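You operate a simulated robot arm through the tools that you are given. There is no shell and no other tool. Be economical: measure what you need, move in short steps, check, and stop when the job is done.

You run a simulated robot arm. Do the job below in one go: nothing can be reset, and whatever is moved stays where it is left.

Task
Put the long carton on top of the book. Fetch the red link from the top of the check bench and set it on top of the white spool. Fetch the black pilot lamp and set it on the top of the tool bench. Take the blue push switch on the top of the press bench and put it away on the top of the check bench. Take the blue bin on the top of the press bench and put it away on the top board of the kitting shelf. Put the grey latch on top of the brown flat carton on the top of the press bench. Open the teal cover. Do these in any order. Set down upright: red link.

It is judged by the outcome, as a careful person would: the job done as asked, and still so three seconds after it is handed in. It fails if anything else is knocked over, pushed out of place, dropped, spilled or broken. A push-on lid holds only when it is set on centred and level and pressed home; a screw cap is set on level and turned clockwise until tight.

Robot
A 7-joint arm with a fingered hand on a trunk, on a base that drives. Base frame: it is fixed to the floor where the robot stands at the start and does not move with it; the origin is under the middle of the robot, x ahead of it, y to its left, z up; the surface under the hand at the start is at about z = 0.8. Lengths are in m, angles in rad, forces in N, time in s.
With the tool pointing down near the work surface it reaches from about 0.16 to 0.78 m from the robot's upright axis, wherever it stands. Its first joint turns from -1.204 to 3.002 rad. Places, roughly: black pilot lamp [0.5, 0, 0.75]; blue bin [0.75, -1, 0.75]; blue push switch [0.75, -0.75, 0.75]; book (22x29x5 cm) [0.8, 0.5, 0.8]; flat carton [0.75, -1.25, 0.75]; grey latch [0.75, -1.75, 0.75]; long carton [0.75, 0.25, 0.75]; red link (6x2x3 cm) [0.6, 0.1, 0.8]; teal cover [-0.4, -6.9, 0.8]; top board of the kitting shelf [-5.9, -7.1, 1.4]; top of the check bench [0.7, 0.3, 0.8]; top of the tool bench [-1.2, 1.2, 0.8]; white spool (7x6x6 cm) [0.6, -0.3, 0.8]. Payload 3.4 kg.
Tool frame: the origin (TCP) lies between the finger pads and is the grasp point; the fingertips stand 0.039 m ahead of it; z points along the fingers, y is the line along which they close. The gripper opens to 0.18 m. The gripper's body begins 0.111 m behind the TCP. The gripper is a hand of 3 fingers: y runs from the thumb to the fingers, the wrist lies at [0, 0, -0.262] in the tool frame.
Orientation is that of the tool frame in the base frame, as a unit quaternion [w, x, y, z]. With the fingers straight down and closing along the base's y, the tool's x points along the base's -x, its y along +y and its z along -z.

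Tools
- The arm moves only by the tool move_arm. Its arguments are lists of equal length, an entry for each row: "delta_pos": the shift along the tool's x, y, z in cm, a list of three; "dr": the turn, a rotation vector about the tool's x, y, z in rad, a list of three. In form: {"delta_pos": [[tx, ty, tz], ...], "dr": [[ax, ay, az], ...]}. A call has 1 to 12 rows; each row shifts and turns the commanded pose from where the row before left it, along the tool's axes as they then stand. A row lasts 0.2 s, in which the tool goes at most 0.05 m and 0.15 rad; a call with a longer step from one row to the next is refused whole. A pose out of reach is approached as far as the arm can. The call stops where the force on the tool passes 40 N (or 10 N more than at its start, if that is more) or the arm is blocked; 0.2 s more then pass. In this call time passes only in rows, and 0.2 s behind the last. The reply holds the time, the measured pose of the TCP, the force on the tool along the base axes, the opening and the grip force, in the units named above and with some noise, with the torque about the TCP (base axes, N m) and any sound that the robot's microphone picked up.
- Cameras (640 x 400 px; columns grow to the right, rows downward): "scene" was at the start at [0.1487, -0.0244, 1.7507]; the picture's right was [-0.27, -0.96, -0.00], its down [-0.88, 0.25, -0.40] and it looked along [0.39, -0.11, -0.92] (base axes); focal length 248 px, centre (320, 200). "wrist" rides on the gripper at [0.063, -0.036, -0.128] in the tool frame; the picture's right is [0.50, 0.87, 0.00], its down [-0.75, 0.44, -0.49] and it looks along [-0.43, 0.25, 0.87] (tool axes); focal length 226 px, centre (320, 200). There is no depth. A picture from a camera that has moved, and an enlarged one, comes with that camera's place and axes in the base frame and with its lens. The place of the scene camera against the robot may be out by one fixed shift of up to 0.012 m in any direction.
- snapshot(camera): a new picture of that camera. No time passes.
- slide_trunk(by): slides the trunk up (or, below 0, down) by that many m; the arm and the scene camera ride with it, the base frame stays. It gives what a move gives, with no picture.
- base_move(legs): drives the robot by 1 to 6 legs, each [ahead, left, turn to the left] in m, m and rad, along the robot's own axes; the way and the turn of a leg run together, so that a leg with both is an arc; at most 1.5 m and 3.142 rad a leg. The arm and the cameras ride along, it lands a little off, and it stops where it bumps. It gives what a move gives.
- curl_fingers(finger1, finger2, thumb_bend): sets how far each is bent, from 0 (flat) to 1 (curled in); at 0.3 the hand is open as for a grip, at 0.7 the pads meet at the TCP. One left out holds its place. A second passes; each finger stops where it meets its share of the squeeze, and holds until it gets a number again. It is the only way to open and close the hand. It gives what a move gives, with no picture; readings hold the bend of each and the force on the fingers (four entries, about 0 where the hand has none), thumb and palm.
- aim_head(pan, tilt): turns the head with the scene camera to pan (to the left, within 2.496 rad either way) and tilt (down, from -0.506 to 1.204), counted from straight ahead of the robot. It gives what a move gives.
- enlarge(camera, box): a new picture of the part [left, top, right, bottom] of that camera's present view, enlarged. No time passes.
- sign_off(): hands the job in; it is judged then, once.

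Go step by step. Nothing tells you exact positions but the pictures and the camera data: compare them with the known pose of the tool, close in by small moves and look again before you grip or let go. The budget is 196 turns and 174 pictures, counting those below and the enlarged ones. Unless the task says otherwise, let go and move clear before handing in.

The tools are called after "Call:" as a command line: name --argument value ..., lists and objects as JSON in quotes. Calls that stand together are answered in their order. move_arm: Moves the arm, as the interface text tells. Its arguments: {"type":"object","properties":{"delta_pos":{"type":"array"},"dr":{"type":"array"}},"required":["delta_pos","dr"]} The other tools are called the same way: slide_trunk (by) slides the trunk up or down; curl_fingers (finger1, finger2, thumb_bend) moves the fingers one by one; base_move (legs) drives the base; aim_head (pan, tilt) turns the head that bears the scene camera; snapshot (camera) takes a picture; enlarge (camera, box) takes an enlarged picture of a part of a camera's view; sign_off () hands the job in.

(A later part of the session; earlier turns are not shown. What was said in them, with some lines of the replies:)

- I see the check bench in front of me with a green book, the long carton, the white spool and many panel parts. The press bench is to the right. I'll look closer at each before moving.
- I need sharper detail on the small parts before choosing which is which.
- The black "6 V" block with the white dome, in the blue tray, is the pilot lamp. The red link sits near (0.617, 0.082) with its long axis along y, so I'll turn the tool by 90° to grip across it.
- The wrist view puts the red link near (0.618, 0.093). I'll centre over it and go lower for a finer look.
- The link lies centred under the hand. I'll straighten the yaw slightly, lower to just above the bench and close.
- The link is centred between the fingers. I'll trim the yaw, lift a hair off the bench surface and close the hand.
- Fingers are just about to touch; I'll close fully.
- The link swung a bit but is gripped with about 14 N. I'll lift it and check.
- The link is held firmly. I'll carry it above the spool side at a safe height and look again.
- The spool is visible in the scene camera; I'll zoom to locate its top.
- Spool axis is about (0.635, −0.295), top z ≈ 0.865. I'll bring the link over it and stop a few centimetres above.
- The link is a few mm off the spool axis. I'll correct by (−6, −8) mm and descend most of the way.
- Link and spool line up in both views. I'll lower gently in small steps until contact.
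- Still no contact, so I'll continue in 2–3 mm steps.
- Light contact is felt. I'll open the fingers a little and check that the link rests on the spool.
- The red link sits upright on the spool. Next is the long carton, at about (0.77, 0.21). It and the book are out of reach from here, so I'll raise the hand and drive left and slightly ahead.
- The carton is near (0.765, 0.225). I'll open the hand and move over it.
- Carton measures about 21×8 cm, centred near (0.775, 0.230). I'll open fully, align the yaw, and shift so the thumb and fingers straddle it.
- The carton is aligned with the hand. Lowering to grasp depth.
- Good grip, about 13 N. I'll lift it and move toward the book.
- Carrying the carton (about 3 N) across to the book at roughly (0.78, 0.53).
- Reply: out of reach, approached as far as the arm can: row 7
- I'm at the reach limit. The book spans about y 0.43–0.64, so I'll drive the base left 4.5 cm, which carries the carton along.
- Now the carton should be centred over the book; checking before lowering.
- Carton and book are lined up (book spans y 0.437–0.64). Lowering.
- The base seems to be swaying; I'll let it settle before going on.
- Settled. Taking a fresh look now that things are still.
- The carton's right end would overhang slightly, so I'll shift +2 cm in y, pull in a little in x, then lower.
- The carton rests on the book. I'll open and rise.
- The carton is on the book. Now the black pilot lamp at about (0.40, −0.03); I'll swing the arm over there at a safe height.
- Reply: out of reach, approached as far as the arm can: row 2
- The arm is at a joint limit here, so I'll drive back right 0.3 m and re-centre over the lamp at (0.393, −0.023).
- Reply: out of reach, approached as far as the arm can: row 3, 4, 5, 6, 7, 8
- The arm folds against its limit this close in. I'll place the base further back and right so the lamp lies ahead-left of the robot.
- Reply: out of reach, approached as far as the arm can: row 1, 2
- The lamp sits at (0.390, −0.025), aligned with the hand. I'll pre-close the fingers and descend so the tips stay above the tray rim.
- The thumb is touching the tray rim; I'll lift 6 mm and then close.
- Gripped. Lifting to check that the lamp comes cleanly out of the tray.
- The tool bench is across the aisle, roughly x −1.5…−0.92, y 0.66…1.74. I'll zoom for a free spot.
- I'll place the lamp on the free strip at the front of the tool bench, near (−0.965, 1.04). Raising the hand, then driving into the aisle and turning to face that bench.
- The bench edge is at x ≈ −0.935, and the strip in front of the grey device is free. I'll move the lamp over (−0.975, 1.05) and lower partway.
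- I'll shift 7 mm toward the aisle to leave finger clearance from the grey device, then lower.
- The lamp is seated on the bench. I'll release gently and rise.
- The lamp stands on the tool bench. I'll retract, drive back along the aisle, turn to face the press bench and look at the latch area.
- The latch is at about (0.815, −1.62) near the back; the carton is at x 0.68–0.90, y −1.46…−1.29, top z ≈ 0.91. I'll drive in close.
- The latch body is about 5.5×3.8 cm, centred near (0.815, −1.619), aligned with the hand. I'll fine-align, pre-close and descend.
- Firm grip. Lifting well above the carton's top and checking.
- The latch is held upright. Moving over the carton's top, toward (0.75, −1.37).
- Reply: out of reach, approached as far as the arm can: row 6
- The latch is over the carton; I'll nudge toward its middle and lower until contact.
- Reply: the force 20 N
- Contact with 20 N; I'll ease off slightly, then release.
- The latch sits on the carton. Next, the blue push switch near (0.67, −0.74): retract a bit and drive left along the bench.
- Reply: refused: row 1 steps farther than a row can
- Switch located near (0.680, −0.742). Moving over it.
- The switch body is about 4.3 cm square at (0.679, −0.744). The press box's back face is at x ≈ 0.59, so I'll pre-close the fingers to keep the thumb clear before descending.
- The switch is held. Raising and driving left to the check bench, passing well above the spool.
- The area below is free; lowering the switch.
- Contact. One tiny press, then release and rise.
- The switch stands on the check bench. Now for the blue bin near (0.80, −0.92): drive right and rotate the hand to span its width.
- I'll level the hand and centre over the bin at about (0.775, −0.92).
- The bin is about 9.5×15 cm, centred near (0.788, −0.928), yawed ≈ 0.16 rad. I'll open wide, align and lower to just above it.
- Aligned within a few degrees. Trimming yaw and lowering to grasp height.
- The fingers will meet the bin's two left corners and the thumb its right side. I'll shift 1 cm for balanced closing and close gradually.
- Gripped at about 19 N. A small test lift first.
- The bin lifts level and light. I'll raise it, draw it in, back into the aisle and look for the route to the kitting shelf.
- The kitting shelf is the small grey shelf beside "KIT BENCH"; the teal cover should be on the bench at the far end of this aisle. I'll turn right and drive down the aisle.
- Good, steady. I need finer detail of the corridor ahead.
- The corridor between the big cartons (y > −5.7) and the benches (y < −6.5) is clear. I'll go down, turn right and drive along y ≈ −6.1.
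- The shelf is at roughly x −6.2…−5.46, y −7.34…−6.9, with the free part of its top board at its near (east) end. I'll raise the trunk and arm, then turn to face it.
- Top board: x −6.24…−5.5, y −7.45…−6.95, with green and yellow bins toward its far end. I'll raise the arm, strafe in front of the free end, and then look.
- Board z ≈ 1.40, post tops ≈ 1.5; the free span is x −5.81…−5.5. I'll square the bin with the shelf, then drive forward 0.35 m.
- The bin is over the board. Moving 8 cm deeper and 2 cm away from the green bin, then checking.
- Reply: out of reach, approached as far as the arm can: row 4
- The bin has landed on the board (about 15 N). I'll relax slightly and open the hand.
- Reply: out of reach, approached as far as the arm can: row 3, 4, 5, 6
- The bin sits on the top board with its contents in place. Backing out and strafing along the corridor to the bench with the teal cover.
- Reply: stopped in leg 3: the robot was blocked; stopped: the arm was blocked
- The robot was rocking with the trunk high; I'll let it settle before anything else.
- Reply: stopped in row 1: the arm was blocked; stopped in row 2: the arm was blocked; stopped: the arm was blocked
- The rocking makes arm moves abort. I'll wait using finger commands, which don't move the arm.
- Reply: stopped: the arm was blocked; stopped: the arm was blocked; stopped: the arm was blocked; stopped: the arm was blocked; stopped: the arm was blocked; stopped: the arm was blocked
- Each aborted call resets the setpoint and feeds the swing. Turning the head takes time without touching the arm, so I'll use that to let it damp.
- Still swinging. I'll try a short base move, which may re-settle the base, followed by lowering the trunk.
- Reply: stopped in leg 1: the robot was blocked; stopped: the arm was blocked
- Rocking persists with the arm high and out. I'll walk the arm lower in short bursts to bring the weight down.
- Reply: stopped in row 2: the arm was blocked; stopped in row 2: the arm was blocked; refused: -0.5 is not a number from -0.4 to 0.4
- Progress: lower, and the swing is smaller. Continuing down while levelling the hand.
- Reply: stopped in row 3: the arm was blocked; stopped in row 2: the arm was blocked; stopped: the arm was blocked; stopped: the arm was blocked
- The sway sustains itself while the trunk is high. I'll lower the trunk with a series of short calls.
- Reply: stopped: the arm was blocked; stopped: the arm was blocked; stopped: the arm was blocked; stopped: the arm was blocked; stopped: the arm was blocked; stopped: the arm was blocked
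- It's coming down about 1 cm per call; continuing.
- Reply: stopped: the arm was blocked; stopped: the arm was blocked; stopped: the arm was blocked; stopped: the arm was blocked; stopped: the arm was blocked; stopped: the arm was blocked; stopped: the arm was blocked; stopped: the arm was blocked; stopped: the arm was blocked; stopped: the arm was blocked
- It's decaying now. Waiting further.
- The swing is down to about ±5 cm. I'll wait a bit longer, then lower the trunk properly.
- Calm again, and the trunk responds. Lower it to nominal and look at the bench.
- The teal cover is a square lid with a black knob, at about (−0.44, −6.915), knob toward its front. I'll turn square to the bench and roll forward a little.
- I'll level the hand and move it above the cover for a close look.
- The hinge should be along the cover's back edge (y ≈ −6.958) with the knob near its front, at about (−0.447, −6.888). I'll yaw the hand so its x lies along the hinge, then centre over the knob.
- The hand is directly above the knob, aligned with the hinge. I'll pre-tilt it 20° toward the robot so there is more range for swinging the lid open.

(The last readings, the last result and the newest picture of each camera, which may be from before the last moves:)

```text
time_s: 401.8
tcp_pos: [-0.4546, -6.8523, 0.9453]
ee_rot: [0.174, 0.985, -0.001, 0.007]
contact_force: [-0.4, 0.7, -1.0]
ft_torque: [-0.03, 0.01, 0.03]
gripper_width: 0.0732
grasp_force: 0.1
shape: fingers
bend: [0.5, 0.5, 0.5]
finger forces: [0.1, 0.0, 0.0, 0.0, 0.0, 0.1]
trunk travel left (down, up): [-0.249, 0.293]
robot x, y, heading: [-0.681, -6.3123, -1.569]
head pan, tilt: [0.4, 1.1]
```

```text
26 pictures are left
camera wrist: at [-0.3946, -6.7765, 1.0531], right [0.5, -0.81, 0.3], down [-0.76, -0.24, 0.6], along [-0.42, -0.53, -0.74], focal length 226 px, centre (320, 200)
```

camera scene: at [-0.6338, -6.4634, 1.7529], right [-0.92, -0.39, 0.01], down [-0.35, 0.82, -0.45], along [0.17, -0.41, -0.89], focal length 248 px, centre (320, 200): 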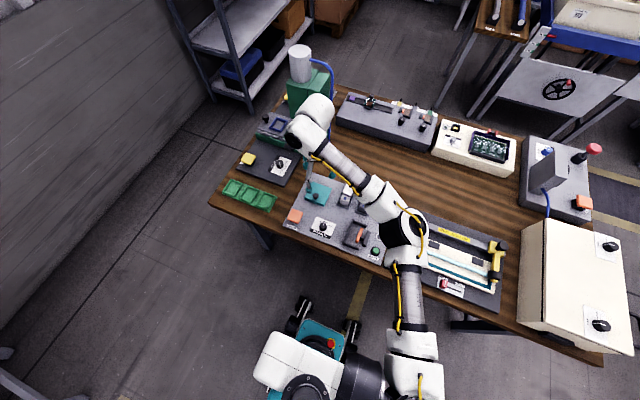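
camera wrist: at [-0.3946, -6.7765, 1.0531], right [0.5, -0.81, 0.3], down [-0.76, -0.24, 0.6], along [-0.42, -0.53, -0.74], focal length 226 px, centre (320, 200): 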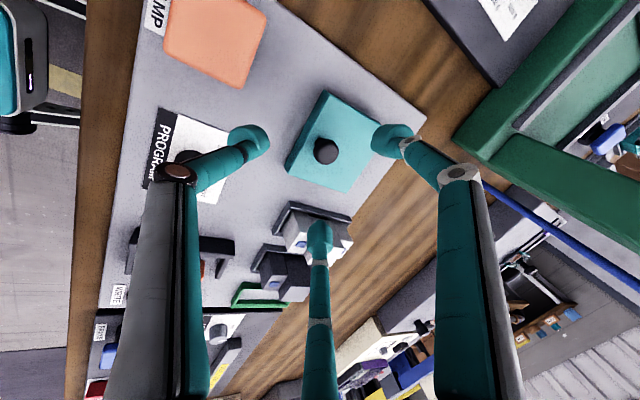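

Call:
curl_fingers --finger1 0.57 --finger2 0.57 --thumb_bend 0.57

Call:
aim_head --pan 0.9 --tilt 1.1

Call:
move_arm --delta_pos '[[0, 0.2, 2], [0, 0, 2], [0, 0, 2]]' --dr '[[0, 0, 0], [0, 0, 0], [0, 0, 0]]'

Call:
enlarge --camera "wrist" --box '[220, 90, 420, 250]'

```text
time_s: 402.8
tcp_pos: [-0.4622, -6.8523, 0.9459]
ee_rot: [0.174, 0.985, -0.003, 0.01]
contact_force: [0.2, -0.5, 0.5]
ft_torque: [-0.02, -0.02, 0.04]
gripper_width: 0.0497
grasp_force: 0.0
shape: fingers
bend: [0.56, 0.56, 0.56]
finger forces: [0.0, 0.0, 0.0, 0.1, 0.1, 0.1]
trunk travel left (down, up): [-0.249, 0.293]
robot x, y, heading: [-0.678, -6.3129, -1.574]
head pan, tilt: [0.4, 1.1]
```

```text
time_s: 403.7
tcp_pos: [-0.4609, -6.8527, 0.9456]
ee_rot: [0.174, 0.985, -0.003, 0.009]
contact_force: [-0.5, 0.0, -0.1]
ft_torque: [0.0, -0.05, 0.0]
gripper_width: 0.0497
grasp_force: 0.1
shape: fingers
bend: [0.56, 0.56, 0.56]
finger forces: [0.1, 0.1, 0.0, 0.0, 0.1, 0.1]
trunk travel left (down, up): [-0.249, 0.293]
robot x, y, heading: [-0.6809, -6.3139, -1.566]
head pan, tilt: [0.901, 1.1]
```

```text
time_s: 404.5
tcp_pos: [-0.4584, -6.8755, 0.8886]
ee_rot: [0.175, 0.985, -0.002, 0.01]
contact_force: [0.0, -0.2, -0.7]
ft_torque: [0.01, 0.01, -0.02]
gripper_width: 0.0494
grasp_force: 0.1
shape: fingers
bend: [0.56, 0.56, 0.56]
finger forces: [0.0, 0.1, 0.0, 0.0, 0.0, 0.0]
trunk travel left (down, up): [-0.249, 0.293]
robot x, y, heading: [-0.6834, -6.313, -1.567]
head pan, tilt: [0.901, 1.1]
```

```text
2.50 times, centred on (320, 170) of wrist
camera zoom: at [-0.3981, -6.7995, 0.9981], right [0.49, -0.81, 0.31], down [-0.77, -0.24, 0.6], along [-0.41, -0.53, -0.74], focal length 565 px, centre (320, 275)
```

zoom: 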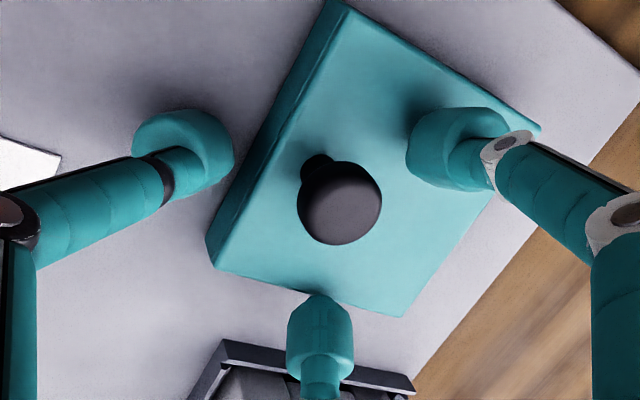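

The knob is a ball on a stem — ideal to cage and pivot. I'll centre on it, advance so the tips reach below the ball, and close.

Call:
move_arm --delta_pos '[[0.4, 0.6, 0.8], [0, 0, 1]]' --dr '[[0, 0, 0], [0, 0, 0]]'

Call:
curl_fingers --finger1 0.8 --finger2 0.8 --thumb_bend 0.8

Call:
enlarge --camera "wrist" --box '[220, 90, 420, 250]'

```text
time_s: 405.3
tcp_pos: [-0.4544, -6.8841, 0.8841]
ee_rot: [0.181, 0.983, -0.001, 0.014]
contact_force: [-9.1, 10.3, 27.9]
ft_torque: [0.73, 0.71, 0.0]
gripper_width: 0.0495
grasp_force: 16.3
shape: fingers
bend: [0.56, 0.55, 0.58]
finger forces: [1.4, 6.1, 0.0, 0.0, 26.7, 0.0]
trunk travel left (down, up): [-0.249, 0.293]
robot x, y, heading: [-0.6832, -6.3114, -1.573]
head pan, tilt: [0.901, 1.1]
stopped in row 2: the force on the tool passed its limit at 43 N (the readings are from after the stop); the commanded pose is now the measured one
```

```text
time_s: 406.3
tcp_pos: [-0.4533, -6.8853, 0.8772]
ee_rot: [0.175, 0.984, -0.001, 0.013]
contact_force: [-6.3, 7.1, 3.7]
ft_torque: [0.8, 0.17, -0.02]
gripper_width: 0.0235
grasp_force: 23.2
shape: fingers
bend: [0.76, 0.77, 0.74]
finger forces: [23.1, 0.1, 0.0, 0.0, 24.1, 0.0]
trunk travel left (down, up): [-0.249, 0.293]
robot x, y, heading: [-0.6805, -6.3122, -1.567]
head pan, tilt: [0.901, 1.1]
```

```text
2.50 times, centred on (320, 170) of wrist
camera zoom: at [-0.3941, -6.8081, 0.9871], right [0.49, -0.81, 0.31], down [-0.77, -0.24, 0.59], along [-0.41, -0.53, -0.74], focal length 565 px, centre (320, 275)
```

zoom: 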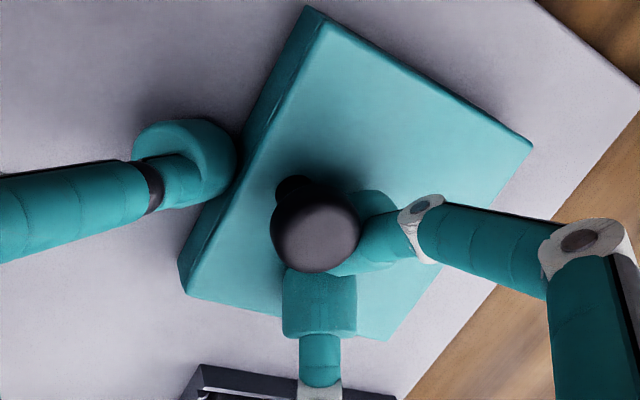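

The thumb ended up against the lid's front face with a finger behind the knob — a usable pinch (~23 N). I'll try a small lift along the hinge arc.

Call:
move_arm --delta_pos '[[0, 0.85, -0.43], [0, 0.85, -0.43], [0, 0.85, -0.43]]' --dr '[[0.1, 0, 0], [0.1, 0, 0], [0.1, 0, 0]]'

Call:
snapshot --camera "wrist"

```text
time_s: 407.1
tcp_pos: [-0.4526, -6.905, 0.8989]
ee_rot: [0.026, 1.0, 0.002, 0.012]
contact_force: [-4.2, 11.6, -5.4]
ft_torque: [0.87, 0.18, 0.11]
gripper_width: 0.0248
grasp_force: 23.5
shape: fingers
bend: [0.75, 0.77, 0.72]
finger forces: [25.2, 0.0, 0.0, 0.1, 22.9, 0.0]
trunk travel left (down, up): [-0.249, 0.293]
robot x, y, heading: [-0.6829, -6.318, -1.57]
head pan, tilt: [0.901, 1.1]
```

```text
23 pictures are left
camera wrist: at [-0.3946, -6.864, 1.0261], right [0.5, -0.86, 0.06], down [-0.76, -0.41, 0.5], along [-0.4, -0.29, -0.87], focal length 226 px, centre (320, 200)
```

wrist: 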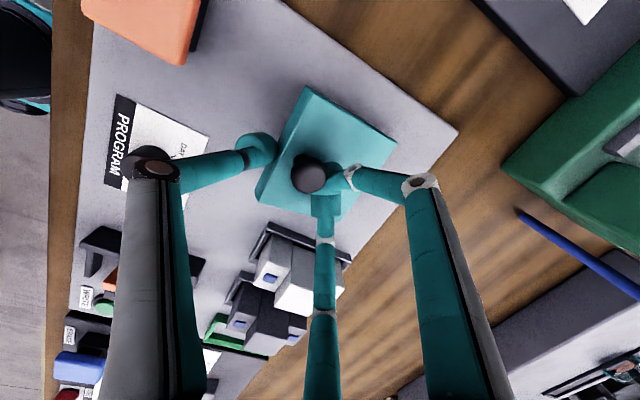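

The lid is following. Continuing the arc.

Call:
move_arm --delta_pos '[[0, 0.85, -0.43], [0, 0.85, -0.43], [0, 0.85, -0.43], [0, 0.85, -0.43]]' --dr '[[0.1, 0, 0], [0.1, 0, 0], [0.1, 0, 0], [0.1, 0, 0]]'

Call:
snapshot --camera "wrist"

Call:
aim_head --pan 0.35 --tilt 1.0

Call:
enlarge --camera "scene" --box '[220, 150, 400, 270]'

```text
time_s: 408.1
tcp_pos: [-0.4638, -6.9119, 0.904]
ee_rot: [-0.147, 0.989, 0.004, 0.012]
contact_force: [7.2, 5.8, -1.1]
ft_torque: [0.3, -0.15, -0.39]
gripper_width: 0.0181
grasp_force: 10.3
shape: fingers
bend: [0.79, 0.78, 0.74]
finger forces: [0.1, 9.3, 0.0, 0.0, 11.7, 0.1]
out of reach, approached as far as the arm can: row 3, 4
trunk travel left (down, up): [-0.249, 0.293]
robot x, y, heading: [-0.6781, -6.3115, -1.568]
head pan, tilt: [0.901, 1.1]
```

```text
22 pictures are left
camera wrist: at [-0.4054, -6.9157, 1.0384], right [0.51, -0.83, -0.24], down [-0.76, -0.56, 0.33], along [-0.4, 0.01, -0.91], focal length 226 px, centre (320, 200)
```

wrist: 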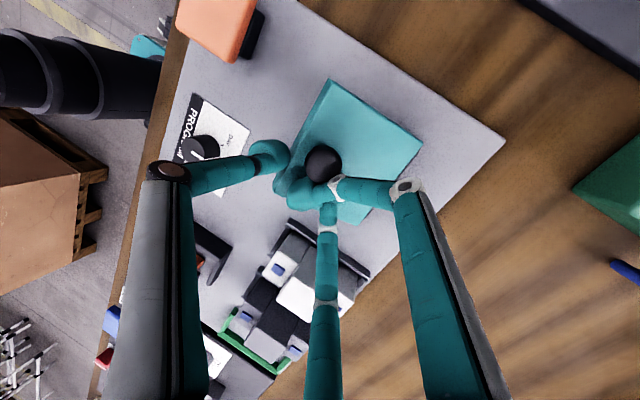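

```text
time_s: 409.1
tcp_pos: [-0.4662, -6.9108, 0.9031]
ee_rot: [-0.147, 0.989, 0.003, 0.01]
contact_force: [8.1, 8.4, 0.7]
ft_torque: [0.39, -0.15, -0.35]
gripper_width: 0.0173
grasp_force: 5.7
shape: fingers
bend: [0.79, 0.78, 0.74]
finger forces: [0.1, 0.0, 0.0, 0.0, 12.3, 0.0]
trunk travel left (down, up): [-0.249, 0.293]
robot x, y, heading: [-0.6815, -6.3114, -1.569]
head pan, tilt: [0.351, 1.0]
```

```text
3.33 times, centred on (310, 210) of scene
camera zoom: at [-0.6482, -6.4691, 1.7598], right [-0.94, -0.34, 0.0], down [-0.29, 0.79, -0.54], along [0.18, -0.5, -0.84], focal length 825 px, centre (353, 167)
```

zoom: 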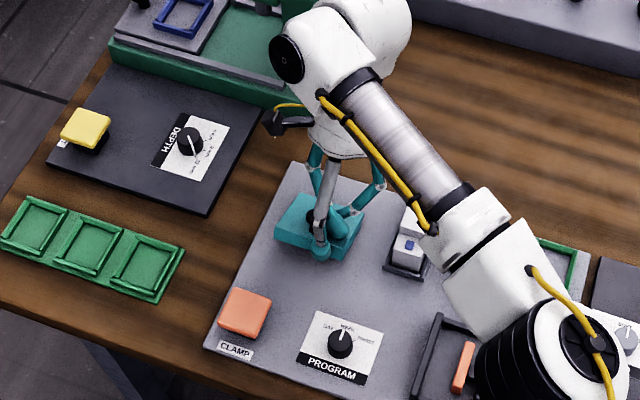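

The hand can't tilt far enough backward and the grip slipped (the lid seems closed again). New plan: cage the ball with a finger behind it and two digits in front straddling the stem, keep the hand vertical, and drag the ball along the arc. First back off and re-yaw by 60°.

Call:
curl_fingers --finger1 0.5 --finger2 0.5 --thumb_bend 0.5

Call:
move_arm --delta_pos '[[0, 0, -3], [0, 0, -4], [0, 0, 0], [0, 0, 0], [0, 0, 0], [0, 0, 0], [0, 0, 0], [0, 0, 0], [0, 0, 0], [0, 0, 0], [0, 0, 0]]' --dr '[[0, 0, 0], [0, 0, 0], [-0.147, 0, 0], [-0.147, 0, 0], [0, 0, -0.15], [0, 0, -0.15], [0, 0, -0.15], [0, 0, -0.15], [0, 0, -0.15], [0, 0, -0.15], [0, 0, -0.147]]'

Call:
snapshot --camera "wrist"

```text
time_s: 410.1
tcp_pos: [-0.4676, -6.9123, 0.9039]
ee_rot: [-0.146, 0.989, 0.004, 0.012]
contact_force: [0.0, 0.1, -0.7]
ft_torque: [0.01, -0.01, 0.0]
gripper_width: 0.0721
grasp_force: 0.0
shape: fingers
bend: [0.5, 0.5, 0.5]
finger forces: [0.0, 0.0, 0.1, 0.0, 0.0, 0.1]
trunk travel left (down, up): [-0.249, 0.293]
robot x, y, heading: [-0.6822, -6.3133, -1.571]
head pan, tilt: [0.351, 1.0]
```

```text
time_s: 412.4
tcp_pos: [-0.4704, -6.9272, 0.9592]
ee_rot: [0.006, 0.865, 0.502, 0.01]
contact_force: [0.3, 0.3, 0.1]
ft_torque: [-0.05, 0.04, -0.02]
gripper_width: 0.0724
grasp_force: 0.1
shape: fingers
bend: [0.5, 0.5, 0.5]
finger forces: [0.0, 0.0, 0.0, 0.0, 0.1, 0.0]
out of reach, approached as far as the arm can: row 2
trunk travel left (down, up): [-0.249, 0.293]
robot x, y, heading: [-0.6796, -6.3122, -1.571]
head pan, tilt: [0.351, 1.0]
```

```text
20 pictures are left
camera wrist: at [-0.4741, -6.8572, 1.0879], right [1.0, 0.01, 0.02], down [-0.01, -0.87, 0.49], along [0.02, -0.49, -0.87], focal length 226 px, centre (320, 200)
```

wrist: 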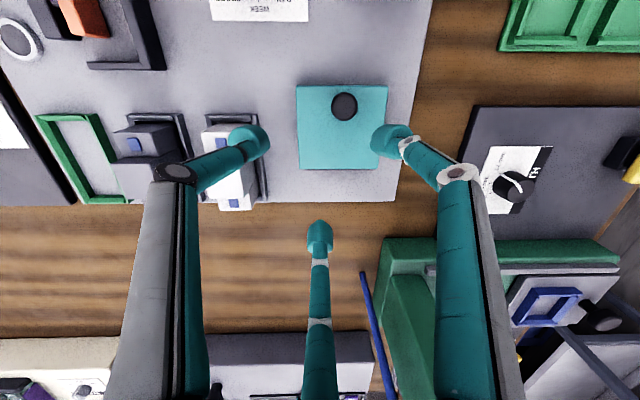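

The lid is closed and intact; the ball's centre triangulates to (−0.447, −6.884, 0.865). I'll pre-close, descend so the tips sit about 2 cm below the ball's centre, and cage it.

Call:
curl_fingers --finger1 0.56 --finger2 0.56 --thumb_bend 0.56

Call:
move_arm --delta_pos '[[2.4, 0, 0], [2.5, -0.1, 0], [0, 0, 3], [0, 0, 3], [0, 0, 1.3]]' --dr '[[0, 0, 0], [0, 0, 0], [0, 0, 0], [0, 0, 0], [0, 0, 0]]'

Call:
enlarge --camera "wrist" --box '[220, 90, 420, 250]'

```text
time_s: 413.4
tcp_pos: [-0.4702, -6.9279, 0.9594]
ee_rot: [0.006, 0.865, 0.502, 0.011]
contact_force: [-0.4, -0.8, 0.5]
ft_torque: [-0.02, -0.02, -0.02]
gripper_width: 0.0496
grasp_force: 0.1
shape: fingers
bend: [0.56, 0.56, 0.56]
finger forces: [0.0, 0.0, 0.0, 0.0, 0.0, 0.0]
trunk travel left (down, up): [-0.249, 0.293]
robot x, y, heading: [-0.6854, -6.3143, -1.574]
head pan, tilt: [0.351, 1.0]
```

```text
time_s: 414.6
tcp_pos: [-0.4448, -6.8831, 0.8936]
ee_rot: [0.012, 0.865, 0.501, 0.012]
contact_force: [0.3, -1.6, 25.8]
ft_torque: [-0.72, -0.15, -0.04]
gripper_width: 0.05
grasp_force: 13.3
shape: fingers
bend: [0.56, 0.59, 0.56]
finger forces: [5.8, 19.4, 0.1, 0.0, 1.4, 0.0]
trunk travel left (down, up): [-0.249, 0.293]
robot x, y, heading: [-0.6836, -6.3133, -1.575]
head pan, tilt: [0.351, 1.0]
```

```text
2.50 times, centred on (320, 170) of wrist
camera zoom: at [-0.4495, -6.8111, 1.0198], right [1.0, 0.0, 0.03], down [-0.01, -0.87, 0.5], along [0.03, -0.5, -0.87], focal length 565 px, centre (320, 275)
```

zoom: 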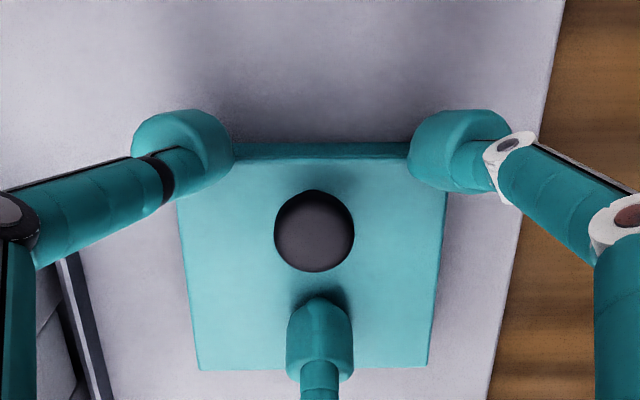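

The back fingertip touched the lid top (z ≈ 0.853). Raise 7 mm and close around the ball.

Call:
move_arm --delta_pos '[[0, -0.2, -0.8]]' --dr '[[0, 0, 0]]'

Call:
curl_fingers --finger1 0.8 --finger2 0.8 --thumb_bend 0.8

Call:
enlarge --camera "wrist" --box '[220, 90, 420, 250]'

```text
time_s: 415.1
tcp_pos: [-0.4457, -6.8818, 0.8937]
ee_rot: [0.005, 0.865, 0.502, 0.009]
contact_force: [0.3, -1.1, 8.0]
ft_torque: [-0.42, 0.0, 0.02]
gripper_width: 0.049
grasp_force: 4.3
shape: fingers
bend: [0.56, 0.57, 0.56]
finger forces: [0.0, 8.5, 0.0, 0.0, 0.0, 0.1]
trunk travel left (down, up): [-0.249, 0.293]
robot x, y, heading: [-0.6811, -6.3136, -1.569]
head pan, tilt: [0.351, 1.0]
```

```text
time_s: 416.1
tcp_pos: [-0.4455, -6.8799, 0.8955]
ee_rot: [0.006, 0.865, 0.502, 0.011]
contact_force: [1.0, 25.5, -2.5]
ft_torque: [1.49, 0.34, -0.86]
gripper_width: 0.0181
grasp_force: 26.9
shape: fingers
bend: [0.71, 0.68, 0.63]
finger forces: [8.7, 11.5, 0.0, 0.0, 33.0, 0.0]
trunk travel left (down, up): [-0.249, 0.293]
robot x, y, heading: [-0.6794, -6.3163, -1.57]
head pan, tilt: [0.351, 1.0]
```

```text
2.50 times, centred on (320, 170) of wrist
camera zoom: at [-0.4489, -6.8096, 1.0235], right [1.0, 0.01, 0.02], down [-0.01, -0.87, 0.49], along [0.02, -0.49, -0.87], focal length 565 px, centre (320, 275)
```

zoom: 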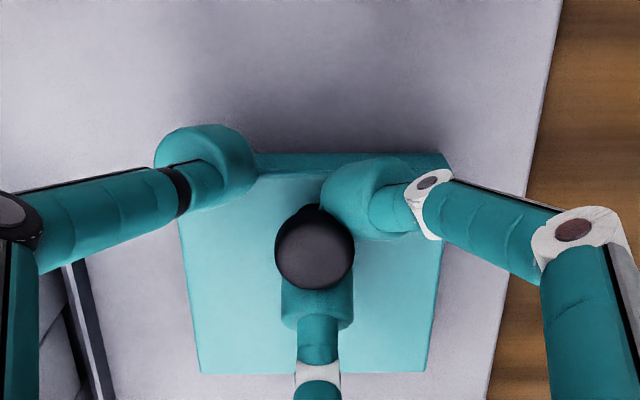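

The thumb again caught the lid's front edge. Open, raise 1 cm more and retry.

Call:
curl_fingers --finger1 0.56 --finger2 0.56 --thumb_bend 0.56

Call:
move_arm --delta_pos '[[-0.2, 0.1, -1.2]]' --dr '[[0, 0, 0]]'

Call:
curl_fingers --finger1 0.8 --finger2 0.8 --thumb_bend 0.8

Call:
enlarge --camera "wrist" --box '[220, 90, 420, 250]'

```text
time_s: 417.1
tcp_pos: [-0.4466, -6.8824, 0.8944]
ee_rot: [0.006, 0.865, 0.501, 0.011]
contact_force: [0.7, -0.1, 0.6]
ft_torque: [0.0, -0.01, -0.02]
gripper_width: 0.0487
grasp_force: 0.1
shape: fingers
bend: [0.56, 0.56, 0.56]
finger forces: [0.1, 0.0, 0.0, 0.0, 0.1, 0.1]
trunk travel left (down, up): [-0.249, 0.293]
robot x, y, heading: [-0.6815, -6.3104, -1.574]
head pan, tilt: [0.351, 1.0]
```

```text
time_s: 417.4
tcp_pos: [-0.4466, -6.8837, 0.9066]
ee_rot: [0.006, 0.865, 0.501, 0.01]
contact_force: [0.1, 0.4, 0.1]
ft_torque: [-0.02, 0.01, 0.04]
gripper_width: 0.049
grasp_force: 0.0
shape: fingers
bend: [0.56, 0.56, 0.56]
finger forces: [0.0, 0.0, 0.0, 0.0, 0.0, 0.0]
trunk travel left (down, up): [-0.249, 0.293]
robot x, y, heading: [-0.6775, -6.3168, -1.571]
head pan, tilt: [0.351, 1.0]
```

```text
time_s: 418.4
tcp_pos: [-0.4471, -6.8844, 0.9076]
ee_rot: [0.006, 0.866, 0.501, 0.011]
contact_force: [-4.9, 2.0, 0.2]
ft_torque: [0.11, 0.16, 0.02]
gripper_width: 0.0106
grasp_force: 18.4
shape: fingers
bend: [0.68, 0.69, 0.69]
finger forces: [10.5, 9.9, 0.0, 0.0, 16.3, 0.1]
trunk travel left (down, up): [-0.249, 0.293]
robot x, y, heading: [-0.6809, -6.3151, -1.572]
head pan, tilt: [0.351, 1.0]
```

```text
2.50 times, centred on (320, 170) of wrist
camera zoom: at [-0.4519, -6.8138, 1.0355], right [1.0, 0.0, 0.02], down [-0.01, -0.87, 0.49], along [0.02, -0.49, -0.87], focal length 565 px, centre (320, 275)
```

zoom: 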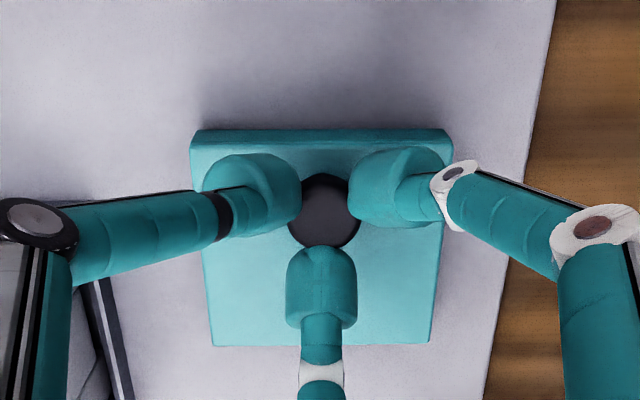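

All three digits hold the ball. Now drag it along the arc about the back hinge with the hand vertical — first third.

Call:
move_arm --delta_pos '[[-0.61, 0.36, -1.06], [-0.74, 0.43, -0.94], [-0.86, 0.5, -0.8], [-0.95, 0.55, -0.65]]' --dr '[[0, 0, 0], [0, 0, 0], [0, 0, 0], [0, 0, 0]]'

Call:
enlarge --camera "wrist" --box '[220, 90, 420, 250]'

```text
time_s: 419.4
tcp_pos: [-0.4486, -6.9197, 0.9461]
ee_rot: [0.009, 0.865, 0.501, 0.011]
contact_force: [-3.1, 11.9, 16.2]
ft_torque: [0.56, -0.04, 0.05]
gripper_width: 0.0121
grasp_force: 18.9
shape: fingers
bend: [0.68, 0.72, 0.7]
finger forces: [16.0, 5.4, 0.0, 0.1, 15.5, 0.0]
trunk travel left (down, up): [-0.249, 0.293]
robot x, y, heading: [-0.6794, -6.3119, -1.568]
head pan, tilt: [0.351, 1.0]
```

```text
2.50 times, centred on (320, 170) of wrist
camera zoom: at [-0.4531, -6.8491, 1.0729], right [1.0, 0.0, 0.03], down [-0.01, -0.87, 0.5], along [0.03, -0.5, -0.87], focal length 565 px, centre (320, 275)
```

zoom: 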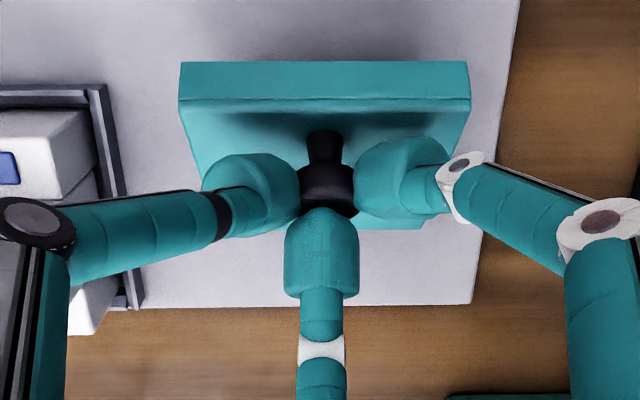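

Working beautifully — the lid is about 40° open. The forces suggest the hinge is near the lid's top-back edge, so I'll use a slightly larger arc for the next part.

Call:
move_arm --delta_pos '[[-0.55, 0.32, -1.1], [-1.08, 0.63, -0.46], [-1.14, 0.66, -0.23]]' --dr '[[0, 0, 0], [0, 0, 0], [0, 0, 0]]'

Call:
enlarge --camera "wrist" --box '[220, 60, 420, 220]'

```text
time_s: 420.2
tcp_pos: [-0.4492, -6.9545, 0.9618]
ee_rot: [0.007, 0.865, 0.501, 0.01]
contact_force: [-3.4, 1.2, 8.7]
ft_torque: [0.13, 0.11, 0.05]
gripper_width: 0.0068
grasp_force: 11.8
shape: fingers
bend: [0.69, 0.72, 0.72]
finger forces: [8.5, 0.0, 0.1, 0.0, 15.1, 0.0]
trunk travel left (down, up): [-0.249, 0.293]
robot x, y, heading: [-0.6781, -6.3125, -1.566]
head pan, tilt: [0.351, 1.0]
```

```text
2.50 times, centred on (320, 140) of wrist
camera zoom: at [-0.4532, -6.8849, 1.0904], right [1.0, 0.0, 0.03], down [-0.01, -0.87, 0.49], along [0.02, -0.49, -0.87], focal length 565 px, centre (320, 350)
```

zoom: 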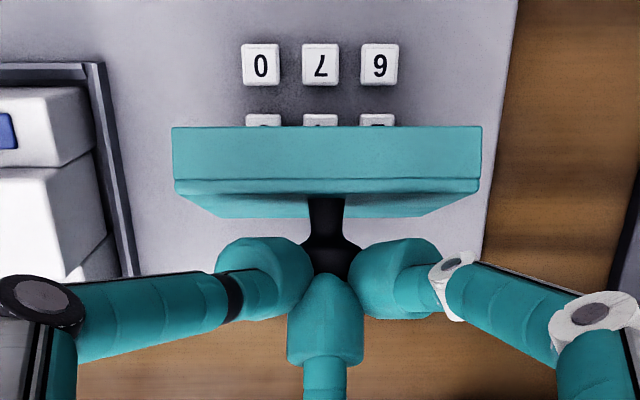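

The keypad beneath is showing; lid at about 70°. Continue past vertical.

Call:
move_arm --delta_pos '[[-1.16, 0.67, 0], [-1.14, 0.66, 0.1], [-1.08, 0.63, 0.3]]' --dr '[[0, 0, 0], [0, 0, 0], [0, 0, 0]]'

Call:
enlarge --camera "wrist" --box '[220, 60, 420, 220]'

```text
time_s: 421.1
tcp_pos: [-0.4493, -6.9829, 0.9606]
ee_rot: [0.007, 0.866, 0.499, 0.012]
contact_force: [-7.1, -1.0, 3.5]
ft_torque: [-0.02, 0.3, 0.06]
gripper_width: 0.0014
grasp_force: 8.2
shape: fingers
bend: [0.7, 0.73, 0.72]
finger forces: [0.0, 0.0, 0.1, 0.0, 16.3, 0.0]
out of reach, approached as far as the arm can: row 3
trunk travel left (down, up): [-0.249, 0.293]
robot x, y, heading: [-0.6797, -6.3133, -1.569]
head pan, tilt: [0.351, 1.0]
```

```text
2.50 times, centred on (320, 140) of wrist
camera zoom: at [-0.4537, -6.9121, 1.0875], right [1.0, 0.0, 0.03], down [-0.01, -0.87, 0.49], along [0.02, -0.49, -0.87], focal length 565 px, centre (320, 350)
```

zoom: 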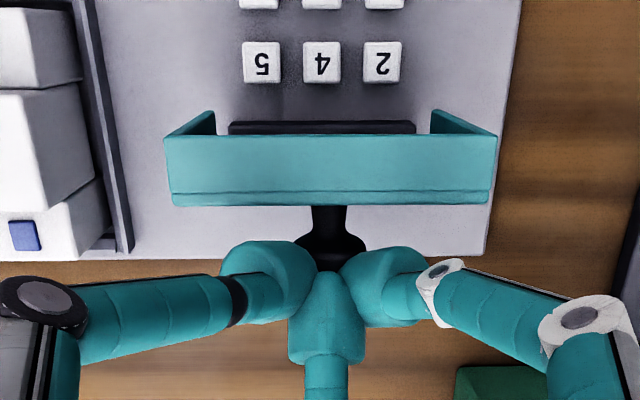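

The lid is near 85–90° and the digits have slid off the ball. I'll raise the hand straight up and see whether the lid stays.

Call:
move_arm --delta_pos '[[0, 0, -1], [0.3, 0, -2], [0.5, 0, -3]]' --dr '[[0, 0, 0], [0, 0, 0], [0, 0, 0]]'

Call:
snapshot --camera "wrist"

```text
time_s: 421.9
tcp_pos: [-0.4465, -6.9731, 1.0194]
ee_rot: [0.008, 0.865, 0.501, 0.01]
contact_force: [0.2, -0.1, -0.1]
ft_torque: [-0.01, -0.02, 0.03]
gripper_width: 0.0011
grasp_force: 0.0
shape: fingers
bend: [0.7, 0.73, 0.72]
finger forces: [0.0, 0.1, 0.0, 0.0, 0.0, 0.0]
trunk travel left (down, up): [-0.249, 0.293]
robot x, y, heading: [-0.6808, -6.3142, -1.573]
head pan, tilt: [0.351, 1.0]
```

```text
13 pictures are left
camera wrist: at [-0.4507, -6.9021, 1.1478], right [1.0, 0.0, 0.03], down [-0.01, -0.87, 0.49], along [0.02, -0.49, -0.87], focal length 226 px, centre (320, 200)
```

wrist: 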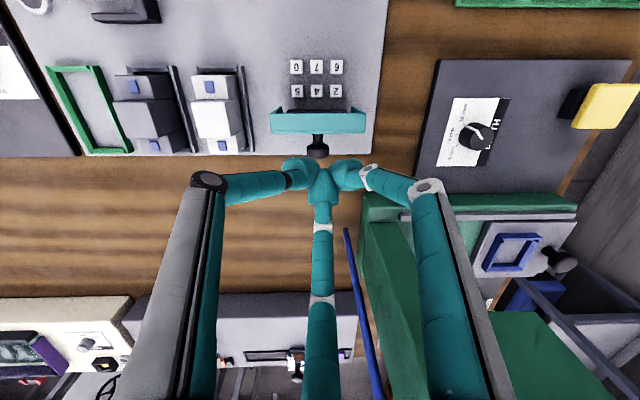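

It stays up by itself near vertical. For margin, I'll bring the closed fingers to the front side and nudge it further back.

Call:
move_arm --delta_pos '[[3.5, -2, 0], [3.5, -2, 0], [2, -1.2, 0], [0, 0, 3], [0, 0, 3]]' --dr '[[0, 0, 0], [0, 0, 0], [0, 0, 0], [0, 0, 0], [0, 0, 0]]'

Call:
snapshot --camera "wrist"

```text
time_s: 423.1
tcp_pos: [-0.447, -6.8707, 0.9594]
ee_rot: [0.007, 0.865, 0.501, 0.011]
contact_force: [-0.3, 0.1, -0.2]
ft_torque: [-0.01, 0.0, 0.03]
gripper_width: 0.001
grasp_force: 0.1
shape: fingers
bend: [0.7, 0.73, 0.72]
finger forces: [0.0, 0.0, 0.0, 0.1, 0.0, 0.0]
trunk travel left (down, up): [-0.249, 0.293]
robot x, y, heading: [-0.6815, -6.3135, -1.571]
head pan, tilt: [0.351, 1.0]
```

```text
12 pictures are left
camera wrist: at [-0.4505, -6.7993, 1.0873], right [1.0, 0.0, 0.02], down [-0.01, -0.87, 0.49], along [0.02, -0.49, -0.87], focal length 226 px, centre (320, 200)
```

wrist: 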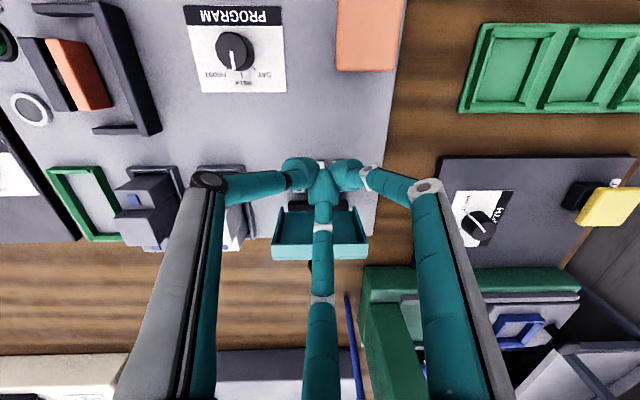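

Call:
move_arm --delta_pos '[[-1.73, 1, 0], [-1.73, 1, 0], [-1.3, 0.75, 0], [-0.87, 0.5, 0], [-0.87, 0.5, 0]]' --dr '[[0, 0, 0], [0, 0, 0], [0, 0, 0], [0, 0, 0], [0, 0, 0]]'

Call:
move_arm --delta_pos '[[-0.87, 0.5, 0], [-0.87, 0.5, 0], [-0.87, 0.5, 0]]' --dr '[[0, 0, 0], [0, 0, 0], [0, 0, 0]]'

Call:
snapshot --camera "wrist"

```text
time_s: 424.2
tcp_pos: [-0.4458, -6.9453, 0.96]
ee_rot: [0.006, 0.865, 0.501, 0.011]
contact_force: [0.0, -0.3, 0.2]
ft_torque: [0.01, -0.02, -0.02]
gripper_width: 0.0011
grasp_force: 0.0
shape: fingers
bend: [0.7, 0.73, 0.72]
finger forces: [0.1, 0.1, 0.1, 0.1, 0.0, 0.0]
trunk travel left (down, up): [-0.249, 0.293]
robot x, y, heading: [-0.6799, -6.3136, -1.572]
head pan, tilt: [0.351, 1.0]
```

```text
time_s: 425.1
tcp_pos: [-0.4392, -6.9632, 0.9614]
ee_rot: [0.001, 0.861, 0.508, 0.016]
contact_force: [-1.8, 25.6, 9.3]
ft_torque: [0.97, 0.16, -0.14]
gripper_width: 0.0
grasp_force: 19.2
shape: fingers
bend: [0.7, 0.74, 0.71]
finger forces: [11.5, 0.0, 0.0, 0.0, 26.6, 0.0]
trunk travel left (down, up): [-0.249, 0.293]
robot x, y, heading: [-0.6819, -6.3171, -1.571]
head pan, tilt: [0.351, 1.0]
stopped in row 3: the force on the tool passed its limit at 42 N (the readings are from after the stop); the commanded pose is now the measured one
```

```text
11 pictures are left
camera wrist: at [-0.4446, -6.8942, 1.0907], right [1.0, 0.02, 0.03], down [0.0, -0.88, 0.48], along [0.03, -0.48, -0.88], focal length 226 px, centre (320, 200)
```

wrist: 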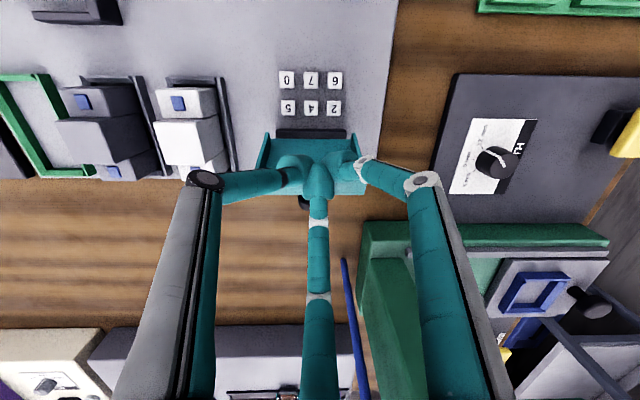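

The lid is now at its stop, leaning past vertical. Backing off and raising the hand clear, then checking.

Call:
move_arm --delta_pos '[[1.7, -1, 0], [2.6, -1.5, 0], [1.7, -1, -2], [0, 0, -4], [0, 0, -4], [0, 0, -4], [0, 0, -4]]' --dr '[[0, 0, 0], [0, 0, 0], [0, 0, 0], [0, 0, 0], [0, 0, 0], [0, 0, 0], [0, 0, 0]]'

Call:
snapshot --camera "wrist"

Call:
snapshot --camera "scene"

```text
time_s: 426.7
tcp_pos: [-0.4473, -6.9001, 1.1433]
ee_rot: [0.003, 0.863, 0.506, 0.014]
contact_force: [0.1, 0.1, 1.0]
ft_torque: [-0.01, 0.01, 0.01]
gripper_width: 0.0
grasp_force: 0.1
shape: fingers
bend: [0.7, 0.74, 0.72]
finger forces: [0.1, 0.1, 0.0, 0.0, 0.0, 0.0]
trunk travel left (down, up): [-0.249, 0.293]
robot x, y, heading: [-0.6816, -6.313, -1.568]
head pan, tilt: [0.351, 1.0]
```

```text
10 pictures are left
camera wrist: at [-0.4518, -6.8304, 1.271], right [1.0, 0.01, 0.03], down [0.0, -0.87, 0.48], along [0.03, -0.48, -0.87], focal length 226 px, centre (320, 200)
```

wrist: 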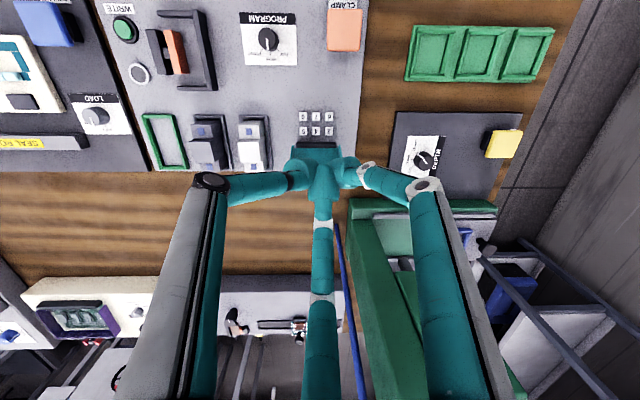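

```text
9 pictures are left
camera scene: at [-0.6515, -6.4681, 1.76], right [-0.94, -0.34, 0.0], down [-0.29, 0.79, -0.54], along [0.19, -0.51, -0.84], focal length 248 px, centre (320, 200)
```

scene: 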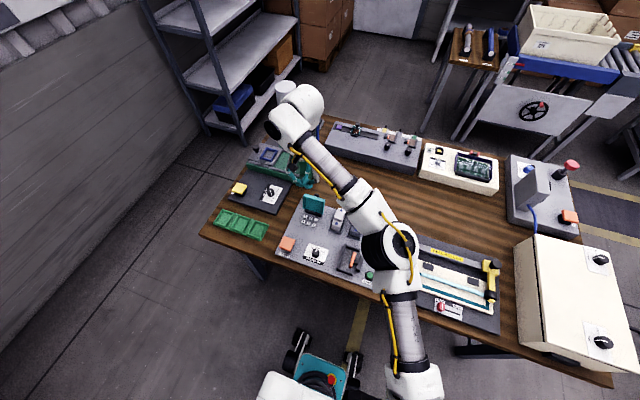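

Call:
enlarge --camera "scene" --box '[250, 170, 380, 260]'

```text
4.44 times, centred on (315, 215) of scene
camera zoom: at [-0.6515, -6.4681, 1.76], right [-0.94, -0.34, 0.0], down [-0.29, 0.79, -0.54], along [0.19, -0.51, -0.84], focal length 1100 px, centre (342, 133)
```

zoom: 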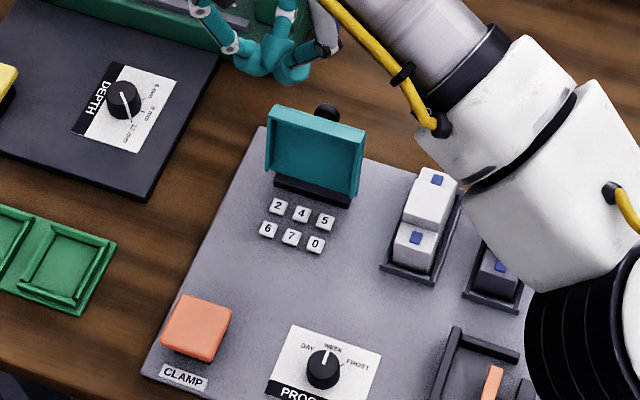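

The teal cover stands fully open over the keypad, the hand is clear, and all the other items were placed and checked. Handing in.

Call:
sign_off

```text
The job is handed in.
```

I did all seven parts of the job, checked each one by camera when I finished it, and handed the job in. I did not go back for a final look at the earlier placements.

- **Long carton:** it is on the book, with at most a slight overhang at one end.
- **Red link:** it is upright on the white spool, about 8 mm off centre.
- **Black pilot lamp:** I took this to be the black "6 V" block from the blue tray. It is on the tool bench, near the front edge.
- **Blue push switch:** it is on the check bench.
- **Blue bin:** it is on the top board of the kitting shelf, with its contents still inside.
- **Grey latch:** it is on the brown flat carton on the press bench.
- **Teal cover:** it is open to its stop, just past vertical, and stays there by itself. My first tries to grip its knob slipped, and it closed once before I got it open.

After I left the shelf, the robot rocked hard for about 80 seconds with its trunk raised, until I lowered the trunk. The hand stayed well above the bench, and I saw nothing knocked or moved.
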